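You operate a simulated robot arm through the tools that you are given. There is no shell and no other tool. Be economical: measure what you need, move in short steps, check, and stop when the job is done.

You are at the controls of a simulated two-armed robot. One attempt, no reset.

JOB
Wipe up the spill on the top of the grey bench with the blue cloth and put it back.

Only the result counts: the job must be done as asked and must still hold three seconds after the hand-in. Knocking over, shifting, dropping, spilling or breaking anything else fails it. Flat cloth is picked up by pressing the open fingertips on it (5 to 10 N) and closing them slowly along it; thin cloth reads only 2 to 8 mm in the jaws.

ROBOT AND FRAMES
Two 7-joint arms with two-finger parallel grippers on one trunk, on a base that drives. Base frame: it is fixed to the floor where the robot stands at the start and does not move with it; the origin is under the middle of the robot, x ahead of it, y to its left, z up; the surface under the hand at the start is at about z = 0.88. Units: m, rad, N and s.
The left shoulder is at the start at [0.07, 0.163, 1.245], the right one opposite. With the tool pointing down near the work surface each hand reaches from about 0.38 to 0.88 m from the robot's upright axis, wherever it stands, measured 20 degrees to its own side. Payload 3.43 kg a hand.
The TCP of each hand is the grasp point between the finger pads, 0.034 m short of the fingertips. In the tool frame z runs along the fingers and y along their closing line. The gripper opens to 0.128 m. The fingers are 0.024 m wide and 0.012 m thick; the gripper's body (0.048 by 0.13 m) begins 0.096 m behind the TCP.
Orientation is that of the tool frame in the base frame, as a unit quaternion [x, y, z, w]. With the fingers straight down and closing along the base's y, the tool's x points along the base's -x, its y along +y and its z along -z.

CONTROLS
- The arms move only by the tool move_arm. It takes "left_targets", "right_targets" or both (then of equal length, played together; a hand with none holds still); each is a list of rows, each a list of 6 numbers: the shift along the tool's x, y, z in units of 20 mm (1.0 is 20 mm), then the turn, a rotation vector about the tool's x, y, z in units of 8 degrees (1.0 is 8 degrees). In form: [[x, y, z, ax, ay, az], ...]. A call has 1 to 8 rows; each row shifts and turns the commanded pose from where the row before left it, along the tool's axes as they then stand. "left_claw" and "right_claw" are, for a hand that has rows, the finger opening in m, from 0 to 0.128, set as the call begins (left out, the last holds). A call with a number of a shift or a turn outside -1 to 1 is refused whole. A row lasts 0.2 s, in which the tool goes at most 0.05 m and 0.15 rad; a call with a longer step from one row to the next is refused whole, and so is a gripper value outside its range. A pose out of reach is approached as far as the arm can. The call stops where the force on the tool passes 40 N (or 10 N more than at its start, if that is more) or the arm is blocked; 0.2 s more then pass. Each finger travels about 0.153 m/s and halts on what it meets, pressing with about 38 N; the grip force reading is that of the motor and also rises with nothing between the fingers. The clock runs only during rows and for 0.2 s after the last one: add rows that do not move to give the fingers time. It gives the time, the measured TCP pose, the force on the tool (base axes), the opening and the grip force at its end, in the units of the frame above (readings bear some noise), with the torque about the TCP (base axes, N m) and any sound that the robot's microphone picked up.
- Cameras (640 x 400 px; columns grow to the right, rows downward): "scene" is now at [0.1164, 0.0455, 1.4546]; the picture's right is [0.57, -0.82, 0.00], its down [-0.60, -0.42, -0.68] and it looks along [0.56, 0.39, -0.73] (base axes); focal length 288 px, centre (320, 200). "left" rides on the left gripper at [0.076, 0.011, -0.16] in its tool frame; the picture's right is [-0.15, 0.99, 0.00], its down [-0.88, -0.13, -0.46] and it looks along [-0.45, -0.07, 0.89] (tool axes); focal length 234 px, centre (320, 200). "right" rides on the right gripper at [0.076, -0.011, -0.16] in its tool frame; the picture's right is [0.15, 0.99, 0.00], its down [-0.88, 0.13, -0.46] and it looks along [-0.45, 0.07, 0.89] (tool axes); focal length 234 px, centre (320, 200). There is no depth. A picture from a camera that has moved, and an enlarged one, comes with that camera's place and axes in the base frame and with its lens.
- snapshot(camera): a new picture of that camera. No time passes.
- move_column(by): slides the trunk up (or, below 0, down) by that many m; the arms and the scene camera ride with it, the base frame stays. It gives what a move gives, with no picture.
- drive_base(legs): drives the robot by 1 to 6 legs, each [ahead, left, turn to the left] in m, m and rad, along the robot's own axes; the way and the turn of a leg run together, so that a leg with both is an arc; at most 1.5 m and 3.142 rad a leg. The arms and the cameras ride along, it lands a little off, and it stops where it bumps. It gives what a move gives.
- aim_head(pan, tilt): turns the head with the scene camera to pan (to the left, within 1.501 rad either way) and tilt (down, from -0.506 to 1.204), counted from straight ahead of the robot. It gives what a move gives.
- close_up(camera, box): a new picture of the part [left, top, right, bottom] of that camera's present view, enlarged. No time passes.
- sign_off(): hands the job in; it is judged then, once.

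Go step by step. Nothing tells you exact positions but the pictures and the camera data: compare them with the known pose of the tool, close in by small moves and look again before you grip or let go. The budget is 120 turns and 108 pictures, counting those below and the enlarged ones. Unless the task says otherwise, let go and move clear before handing in, and close with one line.

The tools are called after "Emit:" by a JSON object that holds its "method" and its "body". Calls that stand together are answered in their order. move_arm: Moves the arms, as the interface text tells. Its arguments: {"type":"object","properties":{"left_targets":{"type":"array"},"left_claw":{"type":"number"},"right_targets":{"type":"array"},"right_claw":{"type":"number"}},"required":[]} The other tools are called the same way: move_column (by) slides the trunk up or down; drive_base (legs) drives the base; aim_head (pan, tilt) turns the head that bears the scene camera; snapshot (camera) takes a picture; close_up (camera, box) takes an enlarged picture of a part of a camera's view; sign_off () hands the job in.

At the start:

```text
time_s: 0.0
left_tool_pos: [0.4007, 0.448, 1.0829]
left_tcp_rot: [0.0, 1.0, 0.001, 0.001]
left_ft_force: [0.5, 0.3, -0.2]
left_moment: [-0.02, 0.01, 0.01]
left_width: 0.1282
left_grip_force: 0.1
right_tool_pos: [0.6827, 0.0713, 1.12]
right_tcp_rot: [0.0, 1.0, -0.001, 0.0]
right_ft_force: [0.4, 0.2, 0.3]
right_moment: [-0.01, -0.01, -0.03]
right_width: 0.1279
right_grip_force: 0.0
trunk travel left (down, up): [-0.725, 0.215]
robot x, y, heading: [-0.0007, 0.0044, 0.001]
head pan, tilt: [0.606, 0.822]
```

scene: 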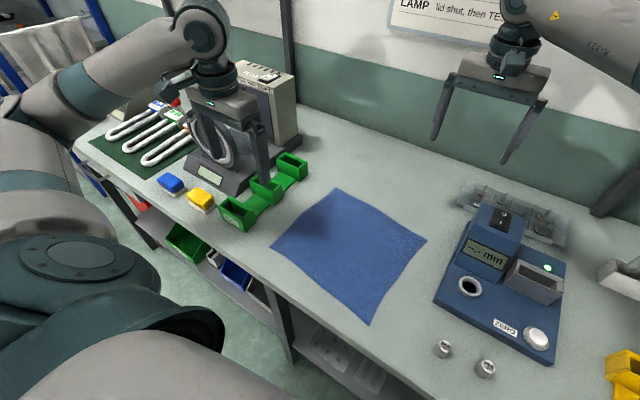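
right: 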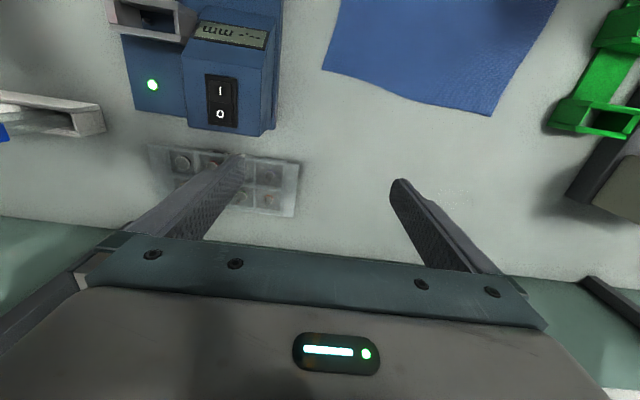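
left: 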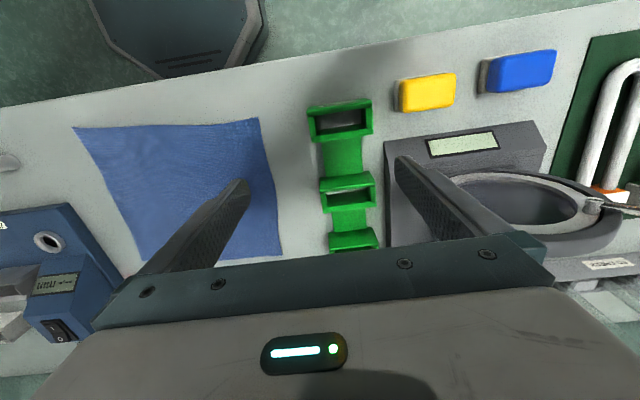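

I see the blue cloth flat on the bench between the green bins and the blue gauge. I see no clear spill yet, so I'll look around.

Emit:
{"method": "close_up", "body": {"camera": "scene", "box": [240, 120, 480, 340]}}

Emit:
{"method": "aim_head", "body": {"pan": -0.4, "tilt": 0.7}}

Emit:
{"method": "snapshot", "body": {"camera": "scene"}}

Emit:
{"method": "aim_head", "body": {"pan": 1.4, "tilt": 0.6}}

Emit:
{"method": "snapshot", "body": {"camera": "scene"}}

Emit:
{"method": "aim_head", "body": {"pan": -1.4, "tilt": 0.6}}

Emit:
{"method": "snapshot", "body": {"camera": "scene"}}

```text
1.82 times, centred on (360, 230) of scene
camera zoom: at [0.1164, 0.0455, 1.4546], right [0.57, -0.82, 0.0], down [-0.6, -0.42, -0.68], along [0.56, 0.39, -0.73], focal length 523 px, centre (247, 146)
```

zoom: 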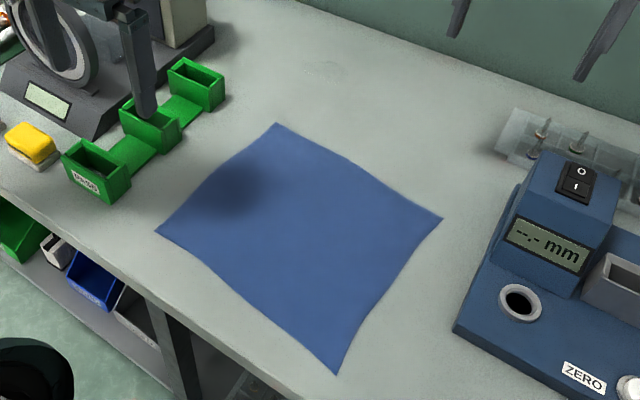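

```text
time_s: 1.3
left_tool_pos: [0.402, 0.4478, 1.0822]
left_tcp_rot: [0.001, 1.0, 0.0, 0.0]
left_ft_force: [-0.7, 0.6, -0.1]
left_moment: [0.0, 0.0, 0.0]
left_width: 0.1278
left_grip_force: 0.2
right_tool_pos: [0.6834, 0.0703, 1.1199]
right_tcp_rot: [0.0, 1.0, 0.0, 0.001]
right_ft_force: [0.0, 0.4, -0.8]
right_moment: [-0.03, 0.01, 0.01]
right_width: 0.1282
right_grip_force: 0.2
trunk travel left (down, up): [-0.725, 0.215]
robot x, y, heading: [-0.0011, -0.0005, 0.003]
head pan, tilt: [-0.4, 0.7]
```

```text
103 pictures are left
camera scene: at [0.1292, -0.0328, 1.4647], right [-0.39, -0.92, 0.0], down [-0.59, 0.25, -0.76], along [0.7, -0.3, -0.64], focal length 288 px, centre (320, 200)
```

scene: 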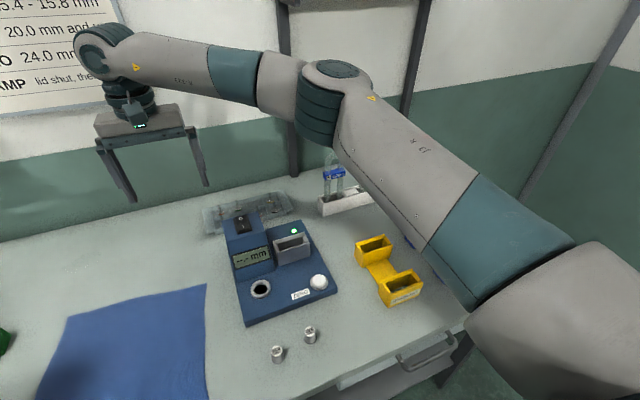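

```text
time_s: 3.1
left_tool_pos: [0.4022, 0.449, 1.0835]
left_tcp_rot: [-0.001, 1.0, 0.0, 0.0]
left_ft_force: [0.0, 0.0, -0.2]
left_moment: [-0.01, -0.01, -0.05]
left_width: 0.1278
left_grip_force: 0.1
right_tool_pos: [0.6831, 0.0714, 1.1213]
right_tcp_rot: [0.0, 1.0, 0.0, 0.0]
right_ft_force: [-0.6, 0.2, -0.4]
right_moment: [0.01, 0.03, 0.0]
right_width: 0.128
right_grip_force: 0.0
trunk travel left (down, up): [-0.725, 0.215]
robot x, y, heading: [0.0008, 0.0005, 0.004]
head pan, tilt: [1.4, 0.6]
```

```text
102 pictures are left
camera scene: at [0.0661, 0.0873, 1.4733], right [0.99, -0.17, 0.0], down [-0.1, -0.56, -0.82], along [0.14, 0.81, -0.57], focal length 288 px, centre (320, 200)
```

scene: 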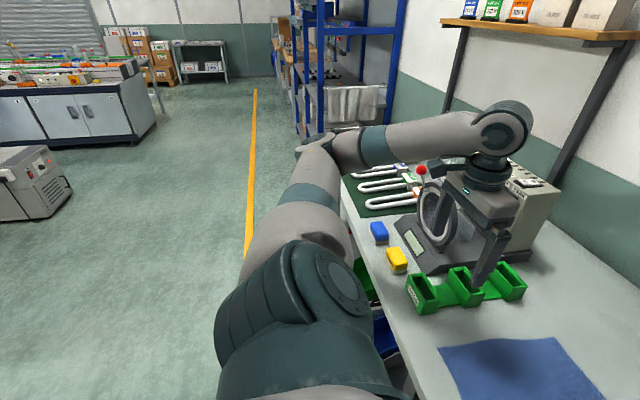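

```text
time_s: 5.5
left_tool_pos: [0.4017, 0.4473, 1.0826]
left_tcp_rot: [0.0, 1.0, 0.0, -0.001]
left_ft_force: [-0.7, -0.4, -0.5]
left_moment: [-0.04, -0.02, 0.02]
left_width: 0.1279
left_grip_force: 0.1
right_tool_pos: [0.6837, 0.0702, 1.1202]
right_tcp_rot: [0.0, 1.0, 0.0, 0.0]
right_ft_force: [-1.0, 0.2, 0.0]
right_moment: [-0.03, -0.03, 0.04]
right_width: 0.1281
right_grip_force: 0.0
trunk travel left (down, up): [-0.725, 0.215]
robot x, y, heading: [-0.0008, 0.0012, 0.003]
head pan, tilt: [-1.4, 0.6]
```

```text
101 pictures are left
camera scene: at [0.066, -0.0869, 1.4733], right [-0.99, -0.17, 0.0], down [-0.1, 0.56, -0.83], along [0.14, -0.81, -0.56], focal length 288 px, centre (320, 200)
```

scene: 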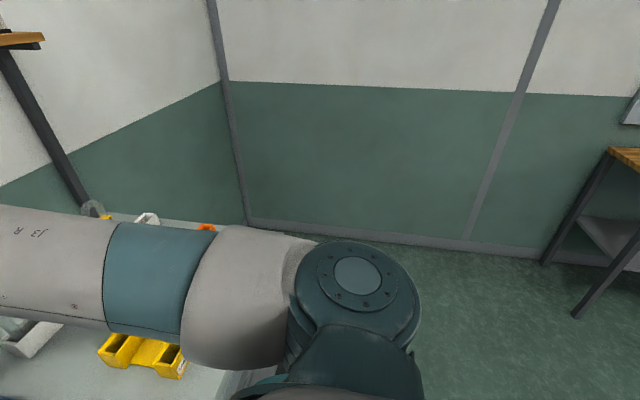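

Nothing obvious besides a faint mark behind the cloth. I'll take a closer look at the bench top there and elsewhere.

Emit:
{"method": "aim_head", "body": {"pan": 0.35, "tilt": 0.75}}

Emit:
{"method": "snapshot", "body": {"camera": "scene"}}

Emit:
{"method": "close_up", "body": {"camera": "scene", "box": [140, 80, 400, 240]}}

Emit:
{"method": "close_up", "body": {"camera": "scene", "box": [340, 180, 640, 400]}}

Emit:
{"method": "close_up", "body": {"camera": "right", "box": [240, 0, 640, 280]}}

```text
time_s: 7.3
left_tool_pos: [0.4023, 0.4479, 1.0834]
left_tcp_rot: [-0.001, 1.0, 0.0, -0.001]
left_ft_force: [-0.1, 0.5, 0.0]
left_moment: [0.0, 0.0, -0.02]
left_width: 0.1283
left_grip_force: 0.1
right_tool_pos: [0.683, 0.071, 1.12]
right_tcp_rot: [0.0, 1.0, 0.0, 0.0]
right_ft_force: [0.6, 0.2, -0.6]
right_moment: [-0.03, -0.03, -0.04]
right_width: 0.1282
right_grip_force: 0.0
trunk travel left (down, up): [-0.725, 0.215]
robot x, y, heading: [-0.0028, 0.0014, -0.005]
head pan, tilt: [0.351, 0.75]
```

```text
100 pictures are left
camera scene: at [0.1288, 0.0286, 1.4604], right [0.34, -0.94, 0.0], down [-0.64, -0.23, -0.73], along [0.69, 0.25, -0.68], focal length 288 px, centre (320, 200)
```

scene: 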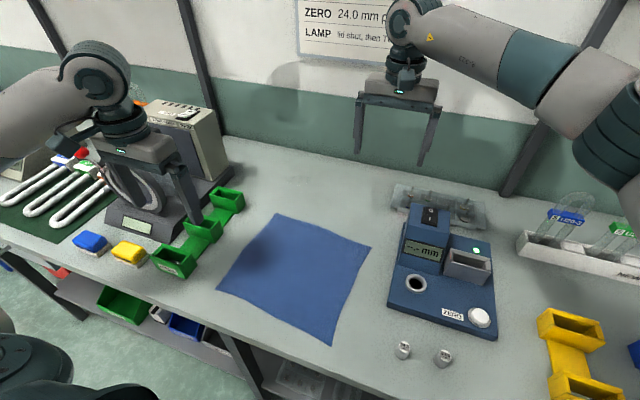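

```text
2.46 times, centred on (270, 160) of scene
camera zoom: at [0.1288, 0.0286, 1.4604], right [0.34, -0.94, 0.0], down [-0.64, -0.23, -0.73], along [0.69, 0.25, -0.68], focal length 709 px, centre (443, 298)
```

zoom: 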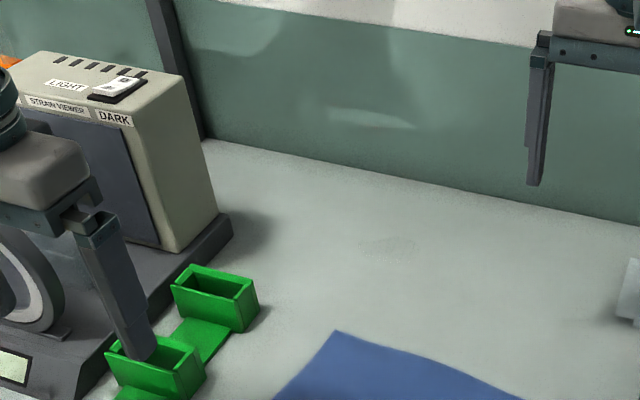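

```text
1.82 times, centred on (490, 290) of scene
camera zoom: at [0.1288, 0.0286, 1.4604], right [0.34, -0.94, 0.0], down [-0.64, -0.23, -0.73], along [0.69, 0.25, -0.68], focal length 523 px, centre (11, 36)
```

zoom: 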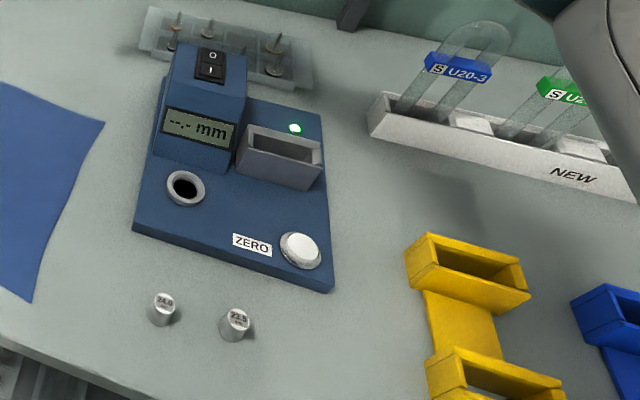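

```text
1.43 times, centred on (440, 140) of right
camera zoom: at [0.6093, 0.0594, 1.2794], right [-0.15, 0.99, 0.0], down [0.88, 0.13, 0.46], along [0.45, 0.07, -0.89], focal length 334 px, centre (149, 286)
```

zoom: 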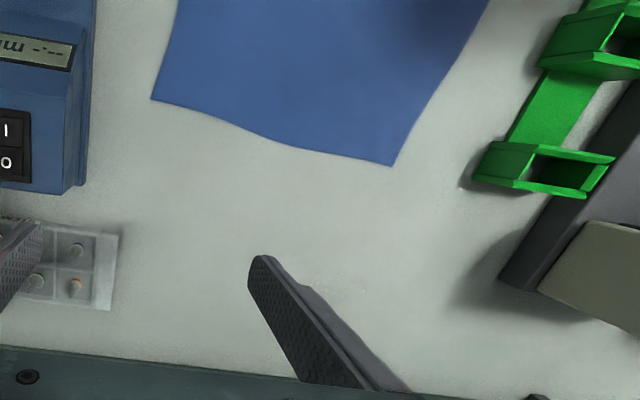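

The spill is a faint clear patch near (0.78, 0.34), about 8 cm wide. The cloth lies flat over x 0.34–0.62, y 0.06–0.36. I'll raise the left hand and bring it above the cloth's back-left corner, then look closer.

Emit:
{"method": "move_arm", "body": {"left_targets": [[0, 0, -1, 0, 0, 0], [0, 0, -1, 0, 0, 0], [0, 0, -1, 0, 0, 0], [-1, -0.7, 0, 0, 0, 0], [-1, -0.7, 0, 0, 0, 0], [-1, -0.7, 0, 0, 0, 0], [-1, -0.7, 0, 0, 0, 0], [-1, -0.7, 0, 0, 0, 0]]}}

Emit:
{"method": "move_arm", "body": {"left_targets": [[-1, -0.7, 0, 0, 0, 0], [-1, -0.7, 0, 0, 0, 0], [-1, -0.7, 0, 0, 0, 0], [-1, -0.7, 0, 0, 0, 0], [-0.5, -0.7, 0, 0, 0, 0], [0, 0, 0, 0, 0, 0]]}}

Emit:
{"method": "snapshot", "body": {"camera": "left"}}

Emit:
{"method": "snapshot", "body": {"camera": "scene"}}

```text
time_s: 9.1
left_tool_pos: [0.5003, 0.3782, 1.1404]
left_tcp_rot: [0.001, 1.0, 0.0, -0.001]
left_ft_force: [0.3, -0.1, -0.2]
left_moment: [0.01, 0.02, 0.01]
left_width: 0.1278
left_grip_force: 0.0
right_tool_pos: [0.6838, 0.0702, 1.1202]
right_tcp_rot: [0.0, 1.0, 0.0, -0.001]
right_ft_force: [0.5, -0.4, 0.3]
right_moment: [0.02, 0.01, 0.03]
right_width: 0.1278
right_grip_force: 0.1
trunk travel left (down, up): [-0.725, 0.215]
robot x, y, heading: [0.0014, -0.0011, -0.002]
head pan, tilt: [0.351, 0.75]
```

```text
time_s: 10.5
left_tool_pos: [0.5908, 0.3087, 1.1422]
left_tcp_rot: [0.0, 1.0, 0.0, 0.0]
left_ft_force: [-0.6, 0.7, -0.7]
left_moment: [-0.02, -0.04, -0.04]
left_width: 0.1279
left_grip_force: 0.0
right_tool_pos: [0.6845, 0.0709, 1.1206]
right_tcp_rot: [0.0, 1.0, 0.0, 0.0]
right_ft_force: [0.2, 0.5, -0.5]
right_moment: [0.01, 0.0, -0.02]
right_width: 0.1281
right_grip_force: 0.1
trunk travel left (down, up): [-0.725, 0.215]
robot x, y, heading: [-0.0031, -0.0, -0.001]
head pan, tilt: [0.351, 0.75]
```

```text
96 pictures are left
camera left: at [0.5152, 0.3192, 1.3017], right [0.15, 0.99, 0.0], down [0.88, -0.13, 0.46], along [0.45, -0.07, -0.89], focal length 234 px, centre (320, 200)
```

left: 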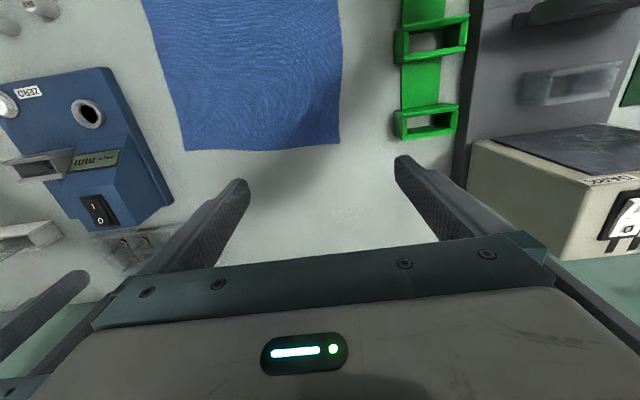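

```text
95 pictures are left
camera scene: at [0.1284, 0.0291, 1.4605], right [0.34, -0.94, 0.0], down [-0.64, -0.23, -0.73], along [0.69, 0.25, -0.68], focal length 288 px, centre (320, 200)
```

scene: 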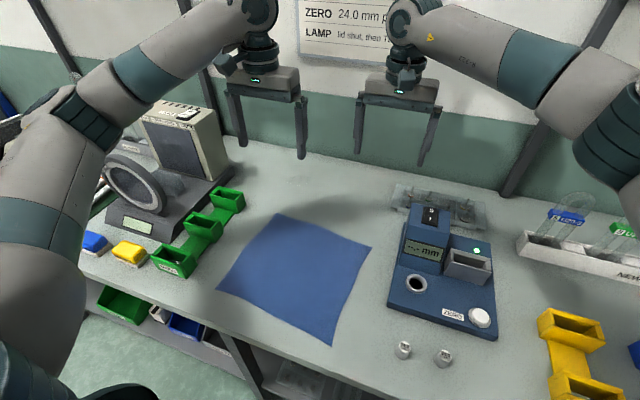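

The dark spot was just the hand's shadow. I'll zoom in on the faint patch.

Emit:
{"method": "close_up", "body": {"camera": "left", "box": [260, 130, 440, 250]}}

```text
3.33 times, centred on (350, 190) of left
camera zoom: at [0.5152, 0.3192, 1.3017], right [0.15, 0.99, 0.0], down [0.88, -0.13, 0.46], along [0.45, -0.07, -0.89], focal length 781 px, centre (220, 233)
```

zoom: 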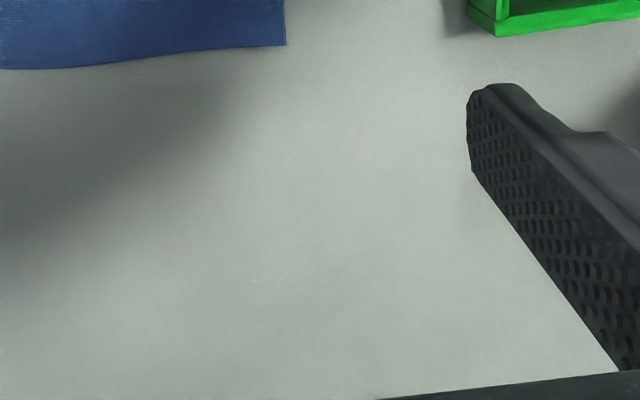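

The patch sits consistently at about (0.77, 0.34), but it is very faint. Before committing I'll check the rest of the bench top for a plainer spill.

Emit:
{"method": "aim_head", "body": {"pan": -0.75, "tilt": 0.75}}

Emit:
{"method": "snapshot", "body": {"camera": "scene"}}

Emit:
{"method": "aim_head", "body": {"pan": 1.0, "tilt": 0.75}}

Emit:
{"method": "snapshot", "body": {"camera": "scene"}}

Emit:
{"method": "aim_head", "body": {"pan": 0.2, "tilt": 1.0}}

Emit:
{"method": "snapshot", "body": {"camera": "scene"}}

```text
time_s: 11.8
left_tool_pos: [0.5907, 0.3079, 1.1429]
left_tcp_rot: [0.001, 1.0, 0.0, -0.001]
left_ft_force: [-0.4, -0.2, 0.3]
left_moment: [0.0, 0.01, 0.02]
left_width: 0.1278
left_grip_force: 0.0
right_tool_pos: [0.6834, 0.0704, 1.1192]
right_tcp_rot: [0.0, 1.0, 0.0, 0.0]
right_ft_force: [1.1, -0.7, 0.4]
right_moment: [0.0, 0.0, 0.01]
right_width: 0.128
right_grip_force: 0.1
trunk travel left (down, up): [-0.725, 0.215]
robot x, y, heading: [-0.0011, -0.0002, -0.001]
head pan, tilt: [-0.75, 0.75]
```

```text
93 pictures are left
camera scene: at [0.1118, -0.0564, 1.4604], right [-0.68, -0.73, 0.0], down [-0.5, 0.46, -0.73], along [0.54, -0.5, -0.68], focal length 288 px, centre (320, 200)
```

scene: 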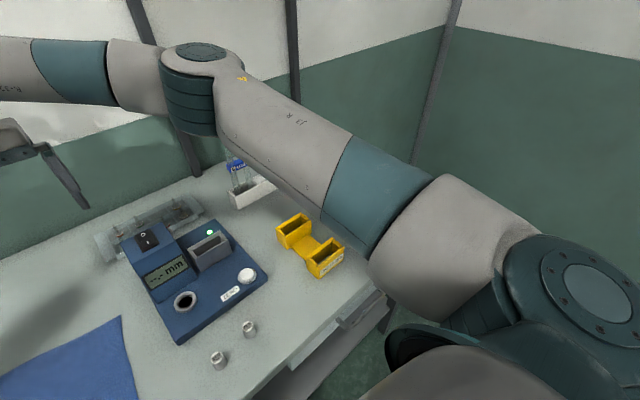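

```text
time_s: 13.6
left_tool_pos: [0.5903, 0.309, 1.1428]
left_tcp_rot: [0.0, 1.0, -0.001, 0.001]
left_ft_force: [1.0, 0.3, -0.6]
left_moment: [0.03, 0.03, 0.02]
left_width: 0.1279
left_grip_force: 0.1
right_tool_pos: [0.6833, 0.0697, 1.1195]
right_tcp_rot: [0.0, 1.0, 0.0, 0.0]
right_ft_force: [0.3, 0.7, 0.2]
right_moment: [-0.02, -0.01, -0.01]
right_width: 0.1278
right_grip_force: 0.1
trunk travel left (down, up): [-0.725, 0.215]
robot x, y, heading: [-0.0004, 0.0005, 0.005]
head pan, tilt: [1.0, 0.75]
```

```text
92 pictures are left
camera scene: at [0.0959, 0.0699, 1.4604], right [0.84, -0.54, 0.0], down [-0.37, -0.57, -0.73], along [0.4, 0.62, -0.68], focal length 288 px, centre (320, 200)
```

scene: 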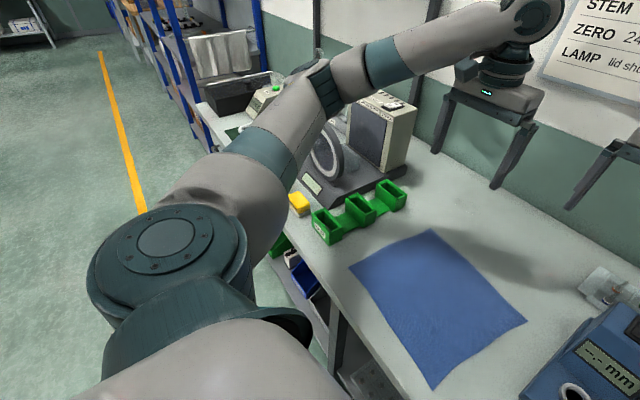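

```text
time_s: 14.7
left_tool_pos: [0.59, 0.3093, 1.143]
left_tcp_rot: [0.0, 1.0, 0.0, -0.001]
left_ft_force: [0.0, 0.8, -0.3]
left_moment: [0.03, -0.04, 0.01]
left_width: 0.1281
left_grip_force: 0.0
right_tool_pos: [0.684, 0.0706, 1.1192]
right_tcp_rot: [-0.001, 1.0, 0.0, 0.0]
right_ft_force: [0.6, -0.1, -0.4]
right_moment: [0.0, 0.0, -0.01]
right_width: 0.1278
right_grip_force: 0.0
trunk travel left (down, up): [-0.725, 0.215]
robot x, y, heading: [0.0006, 0.0018, -0.006]
head pan, tilt: [0.201, 1.0]
```

```text
91 pictures are left
camera scene: at [0.1193, 0.0141, 1.4413], right [0.2, -0.98, 0.0], down [-0.82, -0.17, -0.54], along [0.53, 0.11, -0.84], focal length 288 px, centre (320, 200)
```

scene: 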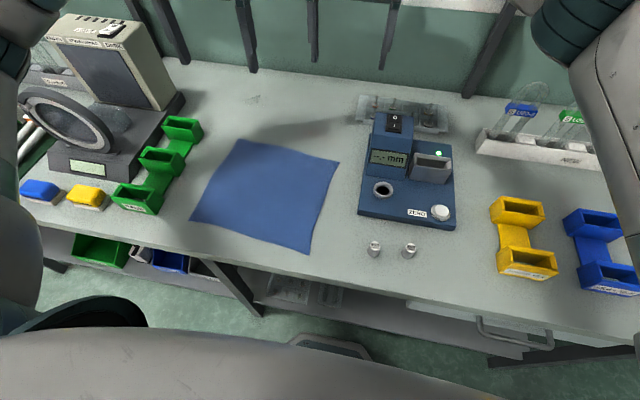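

The patch shows clearly at (250,100) from here. I'll zoom in on it and the cloth.

Emit:
{"method": "close_up", "body": {"camera": "scene", "box": [210, 70, 300, 130]}}

Emit:
{"method": "close_up", "body": {"camera": "scene", "box": [170, 120, 360, 260]}}

```text
6.67 times, centred on (255, 100) of scene
camera zoom: at [0.1193, 0.0141, 1.4413], right [0.2, -0.98, 0.0], down [-0.82, -0.17, -0.54], along [0.53, 0.11, -0.84], focal length 1919 px, centre (753, 867)
```

zoom: 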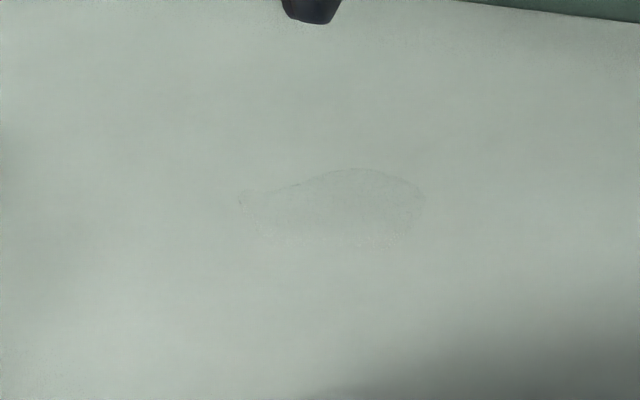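

```text
2.86 times, centred on (265, 190) of scene
camera zoom: at [0.1193, 0.0141, 1.4413], right [0.2, -0.98, 0.0], down [-0.82, -0.17, -0.54], along [0.53, 0.11, -0.84], focal length 822 px, centre (477, 229)
```

zoom: 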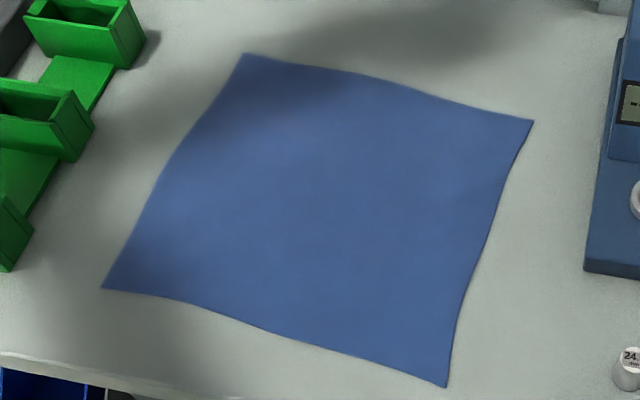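

It is a clear puddle spanning about x 0.755–0.805, y 0.30–0.386. I'll go down over the cloth's back-left corner with the fingers partly open.

Emit:
{"method": "move_arm", "body": {"left_targets": [[-0.35, -0.3, 1, 0, 0, 0], [0, 0, 1, 0, 0, 0], [0, 0, 1, 0, 0, 0], [0, 0, 1, 0, 0, 0], [0, 0, 1, 0, 0, 0], [0, 0, 1, 0, 0, 0], [0, 0, 1, 0, 0, 0], [0, 0, 1, 0, 0, 0]], "left_claw": 0.05}}

Emit:
{"method": "move_arm", "body": {"left_targets": [[0, 0, 1, 0, 0, 0], [0, 0, 1, 0, 0, 0], [0, 0, 0.5, 0, 0, 0], [0, 0, 0, 0, 0, 0]]}}

Emit:
{"method": "snapshot", "body": {"camera": "left"}}

Emit:
{"method": "snapshot", "body": {"camera": "scene"}}

```text
time_s: 16.5
left_tool_pos: [0.5977, 0.3024, 0.9835]
left_tcp_rot: [0.0, 1.0, 0.0, -0.001]
left_ft_force: [-0.8, -0.2, -0.4]
left_moment: [0.01, 0.0, -0.02]
left_width: 0.0501
left_grip_force: 0.1
right_tool_pos: [0.6836, 0.0704, 1.1204]
right_tcp_rot: [0.0, 1.0, 0.001, 0.0]
right_ft_force: [0.7, -0.5, -0.3]
right_moment: [-0.05, 0.03, 0.01]
right_width: 0.1279
right_grip_force: 0.0
trunk travel left (down, up): [-0.725, 0.215]
robot x, y, heading: [0.0032, -0.0002, 0.004]
head pan, tilt: [0.201, 1.0]
```

```text
time_s: 17.5
left_tool_pos: [0.6006, 0.3015, 0.9333]
left_tcp_rot: [0.0, 1.0, -0.001, 0.001]
left_ft_force: [-0.5, 0.6, -0.2]
left_moment: [0.04, 0.0, -0.01]
left_width: 0.0501
left_grip_force: 0.0
right_tool_pos: [0.683, 0.0708, 1.1204]
right_tcp_rot: [0.0, 1.0, 0.0, 0.001]
right_ft_force: [0.1, 0.1, -0.2]
right_moment: [-0.01, -0.04, -0.01]
right_width: 0.1278
right_grip_force: 0.0
trunk travel left (down, up): [-0.725, 0.215]
robot x, y, heading: [0.0024, 0.0023, -0.003]
head pan, tilt: [0.201, 1.0]
```

```text
88 pictures are left
camera left: at [0.5246, 0.3114, 1.0923], right [0.15, 0.99, 0.0], down [0.88, -0.13, 0.46], along [0.45, -0.07, -0.89], focal length 234 px, centre (320, 200)
```

left: 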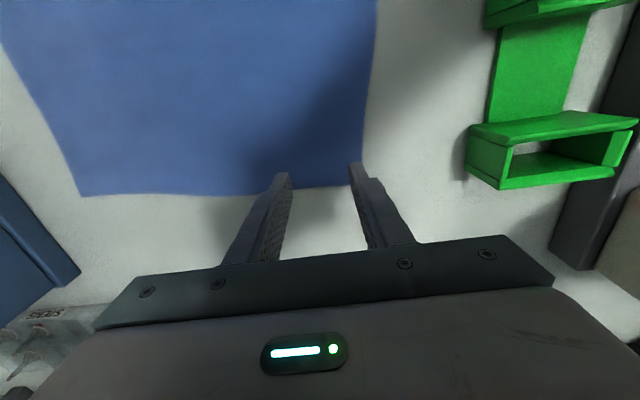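

```text
87 pictures are left
camera scene: at [0.1193, 0.0141, 1.4413], right [0.2, -0.98, 0.0], down [-0.82, -0.17, -0.54], along [0.53, 0.11, -0.84], focal length 288 px, centre (320, 200)
```

scene: 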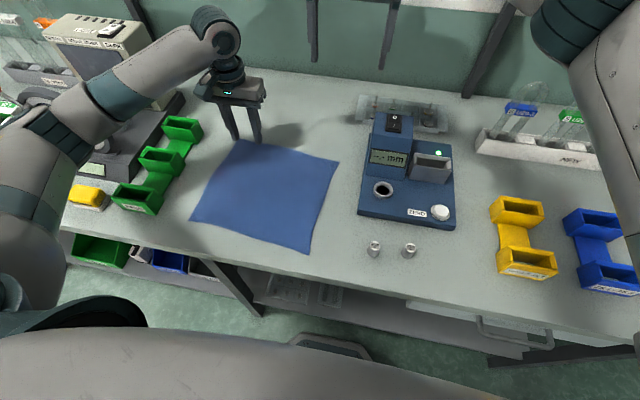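

The fingertips are just inside the corner. I'll shift 13 mm further in and go down gently to contact.

Emit:
{"method": "move_arm", "body": {"left_targets": [[0.65, -0.45, 0, 0, 0, 0], [0, 0, 0.4, 0, 0, 0], [0, 0, 0.2, 0, 0, 0], [0, 0, 0.15, 0, 0, 0], [0, 0, 0, 0, 0, 0]]}}

```text
time_s: 18.7
left_tool_pos: [0.5861, 0.2924, 0.9181]
left_tcp_rot: [0.0, 1.0, -0.001, 0.0]
left_ft_force: [-0.2, 0.5, -0.3]
left_moment: [0.0, 0.05, -0.04]
left_width: 0.0496
left_grip_force: 0.1
right_tool_pos: [0.6832, 0.0702, 1.1206]
right_tcp_rot: [0.0, 1.0, 0.0, 0.0]
right_ft_force: [-0.4, 0.0, -0.6]
right_moment: [0.02, 0.05, -0.01]
right_width: 0.1283
right_grip_force: 0.1
trunk travel left (down, up): [-0.725, 0.215]
robot x, y, heading: [0.0017, -0.0036, 0.004]
head pan, tilt: [0.201, 1.0]
```

Emit:
{"method": "move_arm", "body": {"left_targets": [[0, 0, 0.1, 0, 0, 0], [0, 0, 0.05, 0, 0, 0], [0, 0, 0, 0, 0, 0]]}}

```text
time_s: 19.5
left_tool_pos: [0.5852, 0.2907, 0.9155]
left_tcp_rot: [0.0, 1.0, 0.0, -0.001]
left_ft_force: [1.2, 0.1, 1.8]
left_moment: [0.01, -0.01, 0.0]
left_width: 0.0497
left_grip_force: 0.1
right_tool_pos: [0.6826, 0.0709, 1.1195]
right_tcp_rot: [0.0, 1.0, 0.0, 0.0]
right_ft_force: [0.7, -0.4, -0.1]
right_moment: [-0.04, -0.01, 0.0]
right_width: 0.128
right_grip_force: 0.0
trunk travel left (down, up): [-0.725, 0.215]
robot x, y, heading: [0.003, 0.0014, 0.002]
head pan, tilt: [0.201, 1.0]
```

Contact has begun at 1.8 N. I'll press a little more.

Emit:
{"method": "move_arm", "body": {"left_targets": [[0, 0, 0.05, 0, 0, 0], [0, 0, 0, 0, 0, 0]]}}

```text
time_s: 20.1
left_tool_pos: [0.5859, 0.2935, 0.9151]
left_tcp_rot: [0.0, 1.0, 0.0, 0.0]
left_ft_force: [2.0, 1.1, 10.2]
left_moment: [0.19, -0.08, -0.03]
left_width: 0.05
left_grip_force: 0.1
right_tool_pos: [0.6833, 0.0701, 1.1206]
right_tcp_rot: [0.0, 1.0, 0.0, -0.001]
right_ft_force: [1.4, -0.9, 0.0]
right_moment: [0.02, 0.0, -0.02]
right_width: 0.1279
right_grip_force: 0.0
trunk travel left (down, up): [-0.725, 0.215]
robot x, y, heading: [0.0023, -0.0011, -0.0]
head pan, tilt: [0.201, 1.0]
```

Pressed at 10 N. I'll ease off a touch and close slowly in steps.

Emit:
{"method": "move_arm", "body": {"left_targets": [[0, 0, -0.015, 0, 0, 0]], "left_claw": 0.042}}

Emit:
{"method": "move_arm", "body": {"left_targets": [[0, 0, 0, 0, 0, 0]], "left_claw": 0.034}}

Emit:
{"method": "move_arm", "body": {"left_targets": [[0, 0, 0, 0, 0, 0]], "left_claw": 0.026}}

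Emit:
{"method": "close_up", "body": {"camera": "left", "box": [220, 100, 420, 260]}}

```text
time_s: 20.5
left_tool_pos: [0.5856, 0.2933, 0.915]
left_tcp_rot: [0.0, 1.0, 0.0, 0.001]
left_ft_force: [1.2, -0.7, 11.3]
left_moment: [0.13, -0.04, 0.02]
left_width: 0.0406
left_grip_force: 0.0
right_tool_pos: [0.6831, 0.0708, 1.1207]
right_tcp_rot: [-0.001, 1.0, 0.0, 0.001]
right_ft_force: [0.7, 0.3, -0.6]
right_moment: [0.0, -0.02, 0.04]
right_width: 0.1283
right_grip_force: 0.1
trunk travel left (down, up): [-0.725, 0.215]
robot x, y, heading: [-0.0015, 0.0006, 0.001]
head pan, tilt: [0.201, 1.0]
```

```text
time_s: 20.9
left_tool_pos: [0.5851, 0.2934, 0.9155]
left_tcp_rot: [0.0, 1.0, -0.001, 0.001]
left_ft_force: [0.0, -0.5, 12.4]
left_moment: [0.12, -0.04, -0.01]
left_width: 0.0329
left_grip_force: 0.0
right_tool_pos: [0.6822, 0.0698, 1.1205]
right_tcp_rot: [-0.001, 1.0, 0.0, 0.0]
right_ft_force: [0.0, 0.5, 0.2]
right_moment: [0.03, -0.02, 0.02]
right_width: 0.1283
right_grip_force: 0.1
trunk travel left (down, up): [-0.725, 0.215]
robot x, y, heading: [-0.0008, -0.0036, 0.001]
head pan, tilt: [0.201, 1.0]
```

```text
time_s: 21.3
left_tool_pos: [0.5844, 0.2925, 0.915]
left_tcp_rot: [0.001, 1.0, 0.0, 0.001]
left_ft_force: [-0.3, -0.4, 12.4]
left_moment: [0.05, 0.0, 0.05]
left_width: 0.0244
left_grip_force: 0.0
right_tool_pos: [0.6832, 0.0691, 1.12]
right_tcp_rot: [0.0, 1.0, 0.0, 0.0]
right_ft_force: [0.2, -0.8, 0.0]
right_moment: [0.01, -0.01, -0.01]
right_width: 0.1282
right_grip_force: 0.1
trunk travel left (down, up): [-0.725, 0.215]
robot x, y, heading: [0.0016, -0.0006, -0.002]
head pan, tilt: [0.201, 1.0]
```

```text
2.50 times, centred on (320, 180) of left
camera zoom: at [0.5093, 0.3023, 1.0745], right [0.15, 0.99, 0.0], down [0.88, -0.13, 0.46], along [0.45, -0.07, -0.89], focal length 585 px, centre (320, 250)
```

zoom: 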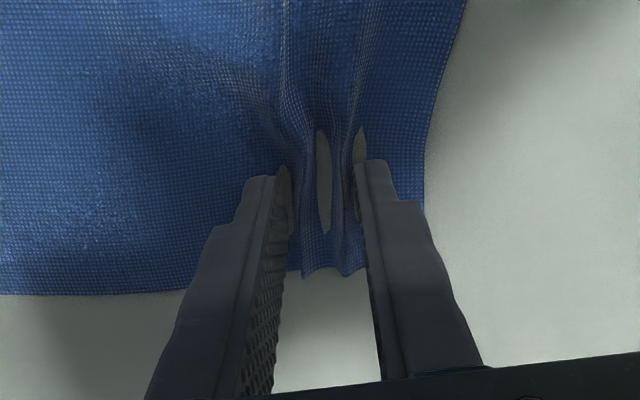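

The cloth is gathering between the fingers. I'll finish closing.

Emit:
{"method": "move_arm", "body": {"left_targets": [[0, 0, -0.03, 0, 0, 0]], "left_claw": 0.018}}

Emit:
{"method": "move_arm", "body": {"left_targets": [[0, 0, 0, 0, 0, 0]], "left_claw": 0.01}}

Emit:
{"method": "move_arm", "body": {"left_targets": [[0, 0, 0, 0, 0, 0], [0, 0, 0, 0, 0, 0]], "left_claw": 0.0}}

Emit:
{"method": "close_up", "body": {"camera": "left", "box": [220, 100, 420, 260]}}

```text
time_s: 21.7
left_tool_pos: [0.5855, 0.2921, 0.9153]
left_tcp_rot: [0.0, 1.0, 0.0, 0.0]
left_ft_force: [-1.0, -0.4, 8.2]
left_moment: [0.02, 0.04, -0.01]
left_width: 0.0168
left_grip_force: 0.0
right_tool_pos: [0.6834, 0.0698, 1.1212]
right_tcp_rot: [-0.001, 1.0, 0.0, 0.001]
right_ft_force: [0.1, -0.5, -0.4]
right_moment: [0.01, 0.0, -0.01]
right_width: 0.128
right_grip_force: 0.0
trunk travel left (down, up): [-0.725, 0.215]
robot x, y, heading: [0.0002, 0.0007, 0.002]
head pan, tilt: [0.201, 1.0]
```

```text
time_s: 22.1
left_tool_pos: [0.5854, 0.2925, 0.9155]
left_tcp_rot: [0.0, 1.0, 0.0, 0.001]
left_ft_force: [-0.1, -0.5, 8.2]
left_moment: [0.05, 0.01, -0.02]
left_width: 0.0093
left_grip_force: 0.0
right_tool_pos: [0.6826, 0.0699, 1.1204]
right_tcp_rot: [0.0, 1.0, 0.0, 0.001]
right_ft_force: [-0.1, 0.3, -0.2]
right_moment: [0.04, 0.0, -0.01]
right_width: 0.1278
right_grip_force: 0.0
trunk travel left (down, up): [-0.725, 0.215]
robot x, y, heading: [-0.0016, -0.0016, 0.003]
head pan, tilt: [0.201, 1.0]
```

```text
time_s: 22.7
left_tool_pos: [0.5852, 0.2912, 0.9148]
left_tcp_rot: [0.001, 1.0, 0.0, 0.0]
left_ft_force: [-0.5, 0.0, 7.0]
left_moment: [0.06, 0.01, -0.05]
left_width: 0.0028
left_grip_force: 37.3
right_tool_pos: [0.6841, 0.0692, 1.1198]
right_tcp_rot: [0.0, 1.0, 0.001, 0.0]
right_ft_force: [-0.6, -0.5, -0.5]
right_moment: [-0.02, 0.0, 0.01]
right_width: 0.128
right_grip_force: 0.1
trunk travel left (down, up): [-0.725, 0.215]
robot x, y, heading: [0.0001, -0.0011, -0.001]
head pan, tilt: [0.201, 1.0]
```

```text
2.50 times, centred on (320, 180) of left
camera zoom: at [0.5097, 0.3026, 1.0746], right [0.15, 0.99, 0.0], down [0.88, -0.13, 0.46], along [0.45, -0.07, -0.89], focal length 585 px, centre (320, 250)
```

zoom: 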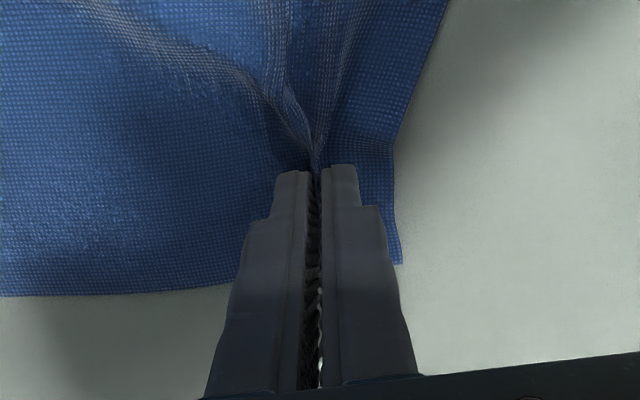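

Gripped at 2.8 mm. I'll lift a few mm and drag the cloth towards the front edge of the puddle.

Emit:
{"method": "move_arm", "body": {"left_targets": [[0, 0, -0.25, 0, 0, 0], [-1, 0.35, 0, 0, 0, 0], [-1, 0.35, 0, 0, 0, 0], [-1, 0.35, 0, 0, 0, 0], [-1, 0.35, 0, 0, 0, 0], [0, 0, 0, 0, 0, 0]]}}

Emit:
{"method": "snapshot", "body": {"camera": "left"}}

Emit:
{"method": "snapshot", "body": {"camera": "scene"}}

```text
time_s: 24.1
left_tool_pos: [0.6633, 0.3186, 0.9184]
left_tcp_rot: [0.0, 1.0, 0.0, 0.0]
left_ft_force: [0.5, -1.0, 0.1]
left_moment: [-0.04, -0.03, -0.01]
left_width: 0.003
left_grip_force: 37.2
right_tool_pos: [0.6835, 0.0712, 1.1193]
right_tcp_rot: [0.001, 1.0, 0.0, 0.0]
right_ft_force: [-0.1, -0.8, -0.6]
right_moment: [0.0, -0.01, 0.0]
right_width: 0.1279
right_grip_force: 0.0
trunk travel left (down, up): [-0.725, 0.215]
robot x, y, heading: [0.002, 0.0035, -0.001]
head pan, tilt: [0.201, 1.0]
```

```text
84 pictures are left
camera left: at [0.5891, 0.3306, 1.0785], right [0.15, 0.99, 0.0], down [0.88, -0.13, 0.46], along [0.45, -0.07, -0.89], focal length 234 px, centre (320, 200)
```

left: 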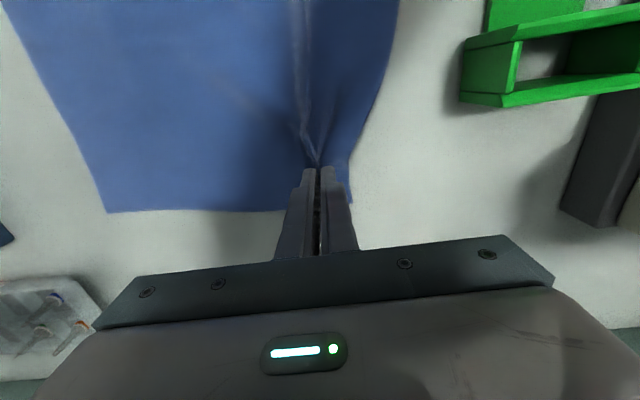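

```text
83 pictures are left
camera scene: at [0.1189, 0.0142, 1.4413], right [0.2, -0.98, 0.0], down [-0.82, -0.17, -0.54], along [0.53, 0.11, -0.84], focal length 288 px, centre (320, 200)
```

scene: 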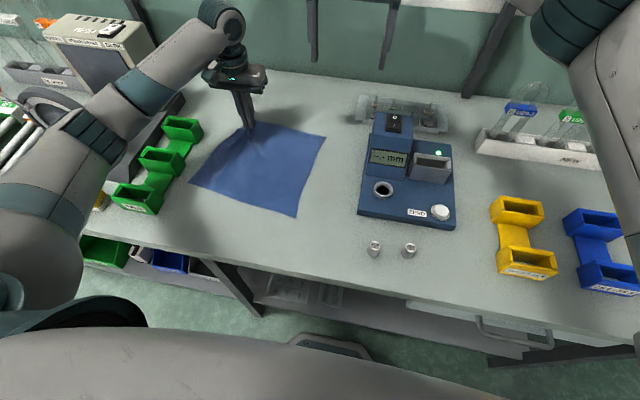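

The cloth follows flat. I'll lower to light contact and carry on dragging across the puddle.

Emit:
{"method": "move_arm", "body": {"left_targets": [[-1, 0.3, 0, 0, 0, 0], [-1, 0.3, 0.1, 0, 0, 0], [-0.8, 0.3, 0.1, 0, 0, 0], [-0.8, 0.3, 0.05, 0, 0, 0], [-0.7, 0.3, 0.02, 0, 0, 0], [0, 0, 0, 0, 0, 0]]}}

Emit:
{"method": "snapshot", "body": {"camera": "left"}}

```text
time_s: 25.5
left_tool_pos: [0.7535, 0.3505, 0.9147]
left_tcp_rot: [-0.001, 1.0, 0.0, 0.0]
left_ft_force: [0.5, -0.2, 0.7]
left_moment: [-0.03, 0.02, 0.0]
left_width: 0.003
left_grip_force: 37.4
right_tool_pos: [0.6829, 0.0703, 1.1196]
right_tcp_rot: [0.0, 1.0, 0.0, 0.0]
right_ft_force: [0.3, -0.5, 0.4]
right_moment: [-0.02, -0.02, 0.03]
right_width: 0.1282
right_grip_force: 0.0
trunk travel left (down, up): [-0.725, 0.215]
robot x, y, heading: [-0.001, -0.0008, 0.001]
head pan, tilt: [0.201, 1.0]
```

```text
82 pictures are left
camera left: at [0.6774, 0.3601, 1.0748], right [0.15, 0.99, 0.0], down [0.88, -0.13, 0.46], along [0.45, -0.07, -0.89], focal length 234 px, centre (320, 200)
```

left: 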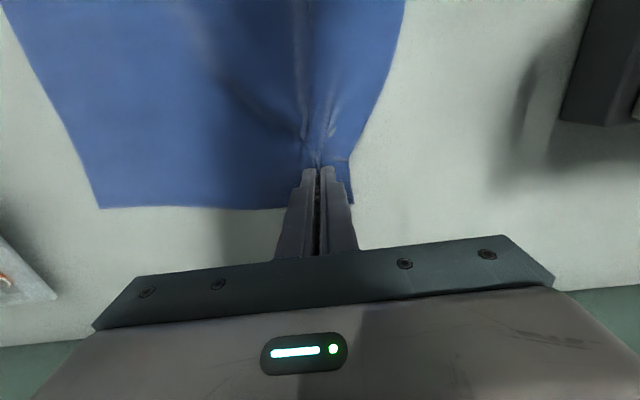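

The cloth's leading edge is over the puddle. I'll press a bit and sweep to its far side.

Emit:
{"method": "move_arm", "body": {"left_targets": [[0, 0, 0.05, 0, 0, 0], [-0.5, 0.3, 0, 0, 0, 0], [-0.5, 0.3, 0, 0, 0, 0], [-0.5, 0.3, 0, 0, 0, 0], [-0.5, 0.1, 0, 0, 0, 0], [-0.5, 0, 0, 0, 0, 0], [0, 0, 0, 0, 0, 0]]}}

Emit:
{"method": "snapshot", "body": {"camera": "left"}}

Emit:
{"method": "close_up", "body": {"camera": "scene", "box": [170, 60, 350, 240]}}

```text
time_s: 27.1
left_tool_pos: [0.8008, 0.3706, 0.9158]
left_tcp_rot: [0.0, 1.0, -0.001, 0.001]
left_ft_force: [-4.5, -0.5, 10.5]
left_moment: [0.0, 0.18, 0.03]
left_width: 0.0029
left_grip_force: 37.3
right_tool_pos: [0.6813, 0.0702, 1.1208]
right_tcp_rot: [0.0, 1.0, 0.0, 0.001]
right_ft_force: [0.2, 0.1, 0.1]
right_moment: [-0.04, 0.01, 0.01]
right_width: 0.1278
right_grip_force: 0.0
trunk travel left (down, up): [-0.725, 0.215]
robot x, y, heading: [0.0004, 0.0033, -0.004]
head pan, tilt: [0.201, 1.0]
```

```text
81 pictures are left
camera left: at [0.7255, 0.3812, 1.0744], right [0.15, 0.99, 0.0], down [0.88, -0.13, 0.46], along [0.45, -0.07, -0.89], focal length 234 px, centre (320, 200)
```

left: 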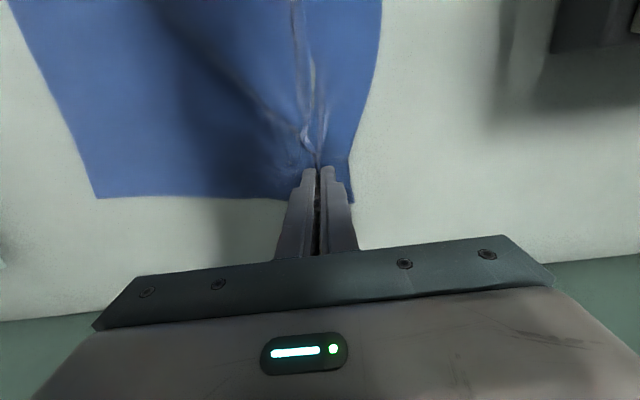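

```text
2.22 times, centred on (260, 150) of scene
camera zoom: at [0.117, 0.0135, 1.4415], right [0.2, -0.98, 0.0], down [-0.82, -0.17, -0.54], along [0.53, 0.11, -0.84], focal length 640 px, centre (453, 311)
```

zoom: 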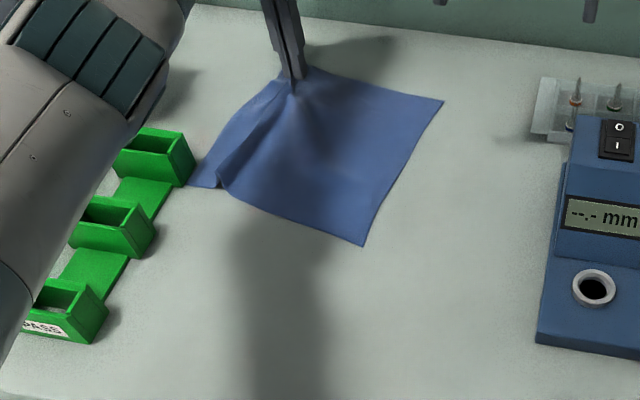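

The puddle is covered. Next I'll scrub with the fingers pressing through the cloth over its whole area, not going further left because the green bins are close.

Emit:
{"method": "move_arm", "body": {"left_targets": [[0, -0.9, 0, 0, 0, 0], [0, -0.9, 0, 0, 0, 0], [0, -0.9, 0, 0, 0, 0], [0, -0.7, 0, 0, 0, 0], [0.8, 0, 0, 0, 0, 0], [0, 0.9, 0, 0, 0, 0], [0, 0.9, 0, 0, 0, 0], [0, 0.9, 0, 0, 0, 0]]}}

Emit:
{"method": "move_arm", "body": {"left_targets": [[0, 0.7, 0, 0, 0, 0], [0.8, 0, 0, 0, 0, 0], [0, -0.9, 0, 0, 0, 0], [0, -0.9, 0, 0, 0, 0], [0, -0.9, 0, 0, 0, 0], [0, -0.7, 0, 0, 0, 0], [0.6, 0, 0, 0, 0, 0], [0, 0, 0, 0, 0, 0]]}}

Emit:
{"method": "snapshot", "body": {"camera": "left"}}

Emit:
{"method": "close_up", "body": {"camera": "scene", "box": [170, 60, 350, 240]}}

```text
time_s: 28.9
left_tool_pos: [0.7837, 0.3548, 0.915]
left_tcp_rot: [0.0, 1.0, 0.0, 0.0]
left_ft_force: [0.2, -6.4, 12.0]
left_moment: [-0.14, 0.01, -0.04]
left_width: 0.003
left_grip_force: 37.7
right_tool_pos: [0.6809, 0.07, 1.1207]
right_tcp_rot: [0.0, 1.0, 0.001, 0.001]
right_ft_force: [0.3, 0.1, -0.4]
right_moment: [0.0, -0.02, 0.02]
right_width: 0.1278
right_grip_force: 0.0
trunk travel left (down, up): [-0.725, 0.215]
robot x, y, heading: [0.0037, -0.0003, 0.003]
head pan, tilt: [0.201, 1.0]
```

```text
time_s: 30.7
left_tool_pos: [0.7584, 0.2979, 0.9152]
left_tcp_rot: [0.001, 1.0, 0.0, 0.002]
left_ft_force: [9.0, -2.2, 20.1]
left_moment: [-0.03, -0.26, -0.04]
left_width: 0.0029
left_grip_force: 38.1
right_tool_pos: [0.683, 0.0681, 1.1221]
right_tcp_rot: [0.001, 1.0, 0.0, 0.001]
right_ft_force: [0.2, 0.1, -0.3]
right_moment: [-0.01, 0.0, 0.01]
right_width: 0.1282
right_grip_force: 0.0
trunk travel left (down, up): [-0.725, 0.215]
robot x, y, heading: [0.0028, 0.0044, -0.002]
head pan, tilt: [0.201, 1.0]
```

```text
79 pictures are left
camera left: at [0.6819, 0.3095, 1.0743], right [0.15, 0.99, 0.0], down [0.88, -0.13, 0.46], along [0.45, -0.07, -0.89], focal length 234 px, centre (320, 200)
```

left: 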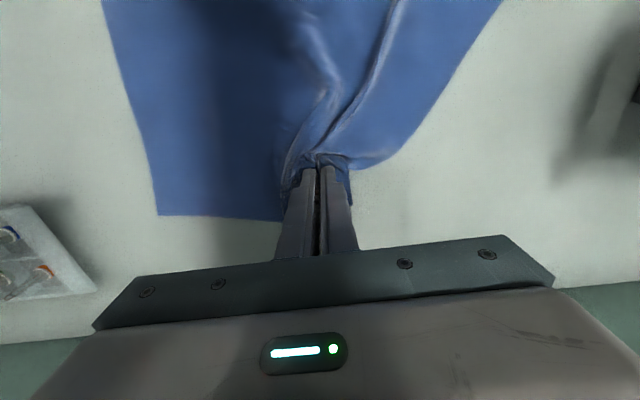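

```text
2.22 times, centred on (260, 150) of scene
camera zoom: at [0.1178, 0.0122, 1.4416], right [0.2, -0.98, 0.0], down [-0.82, -0.17, -0.54], along [0.53, 0.11, -0.84], focal length 640 px, centre (453, 311)
```

zoom: 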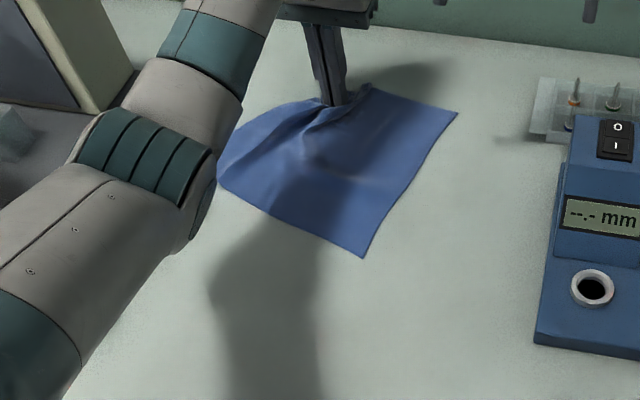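

Pressing rose to 20 N, so I'll ease up. Then I'll look at the uncovered puddle area.

Emit:
{"method": "move_arm", "body": {"left_targets": [[0, 0, -0.3, 0, 0, 0], [0.8, -0.5, -0.3, 0, 0, 0], [0.8, 0, 0, 0, 0, 0], [0.8, 0, 0, 0, 0, 0], [0, 0, 0, 0, 0, 0]]}}

Emit:
{"method": "close_up", "body": {"camera": "left", "box": [240, 140, 460, 280]}}

Emit:
{"method": "snapshot", "body": {"camera": "scene"}}

Emit:
{"method": "close_up", "body": {"camera": "scene", "box": [210, 70, 300, 130]}}

```text
time_s: 31.9
left_tool_pos: [0.709, 0.2925, 0.9257]
left_tcp_rot: [0.0, 1.0, 0.001, -0.001]
left_ft_force: [-0.3, 0.0, 1.3]
left_moment: [0.01, 0.01, 0.02]
left_width: 0.003
left_grip_force: 37.2
right_tool_pos: [0.6837, 0.0701, 1.1198]
right_tcp_rot: [0.0, 1.0, 0.0, 0.0]
right_ft_force: [1.2, -0.3, 0.4]
right_moment: [-0.03, 0.02, -0.02]
right_width: 0.1283
right_grip_force: 0.0
trunk travel left (down, up): [-0.725, 0.215]
robot x, y, heading: [0.0019, -0.0006, -0.0]
head pan, tilt: [0.201, 1.0]
```

```text
2.86 times, centred on (350, 210) of left
camera zoom: at [0.6336, 0.302, 1.0849], right [0.15, 0.99, 0.0], down [0.88, -0.13, 0.45], along [0.45, -0.07, -0.89], focal length 669 px, centre (234, 171)
```

zoom: 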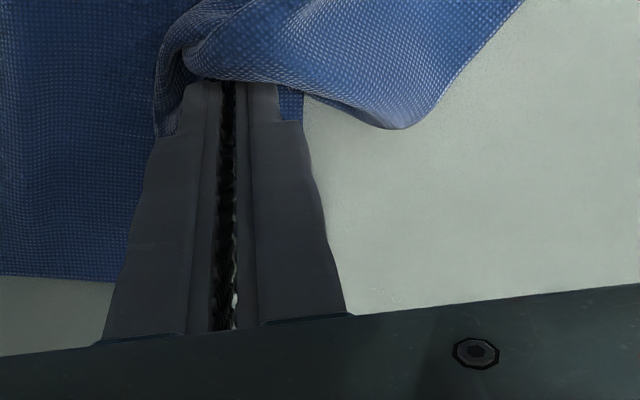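

```text
76 pictures are left
camera scene: at [0.1194, 0.0135, 1.4413], right [0.2, -0.98, 0.0], down [-0.82, -0.17, -0.54], along [0.53, 0.11, -0.84], focal length 288 px, centre (320, 200)
```

scene: 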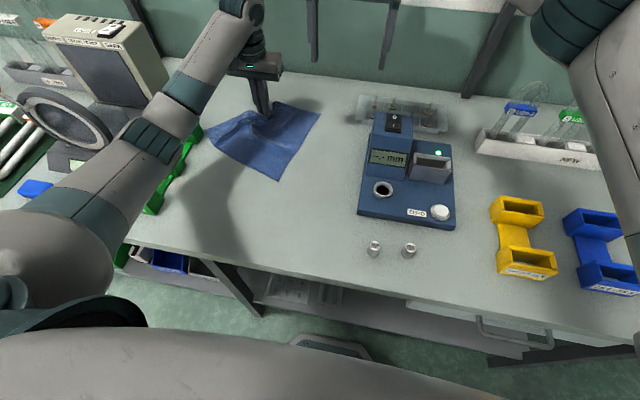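

```text
6.67 times, centred on (255, 100) of scene
camera zoom: at [0.1194, 0.0135, 1.4413], right [0.2, -0.98, 0.0], down [-0.82, -0.17, -0.54], along [0.53, 0.11, -0.84], focal length 1919 px, centre (753, 867)
```

zoom: 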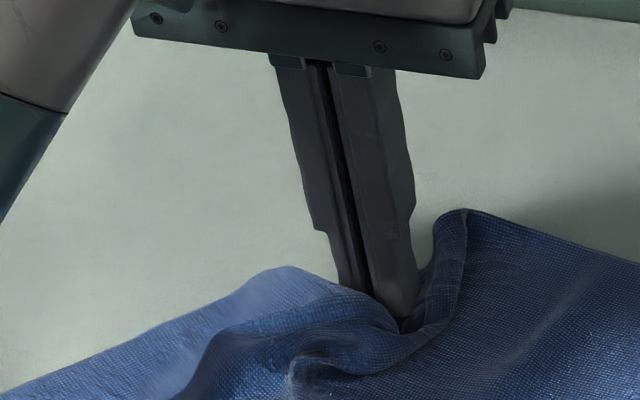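

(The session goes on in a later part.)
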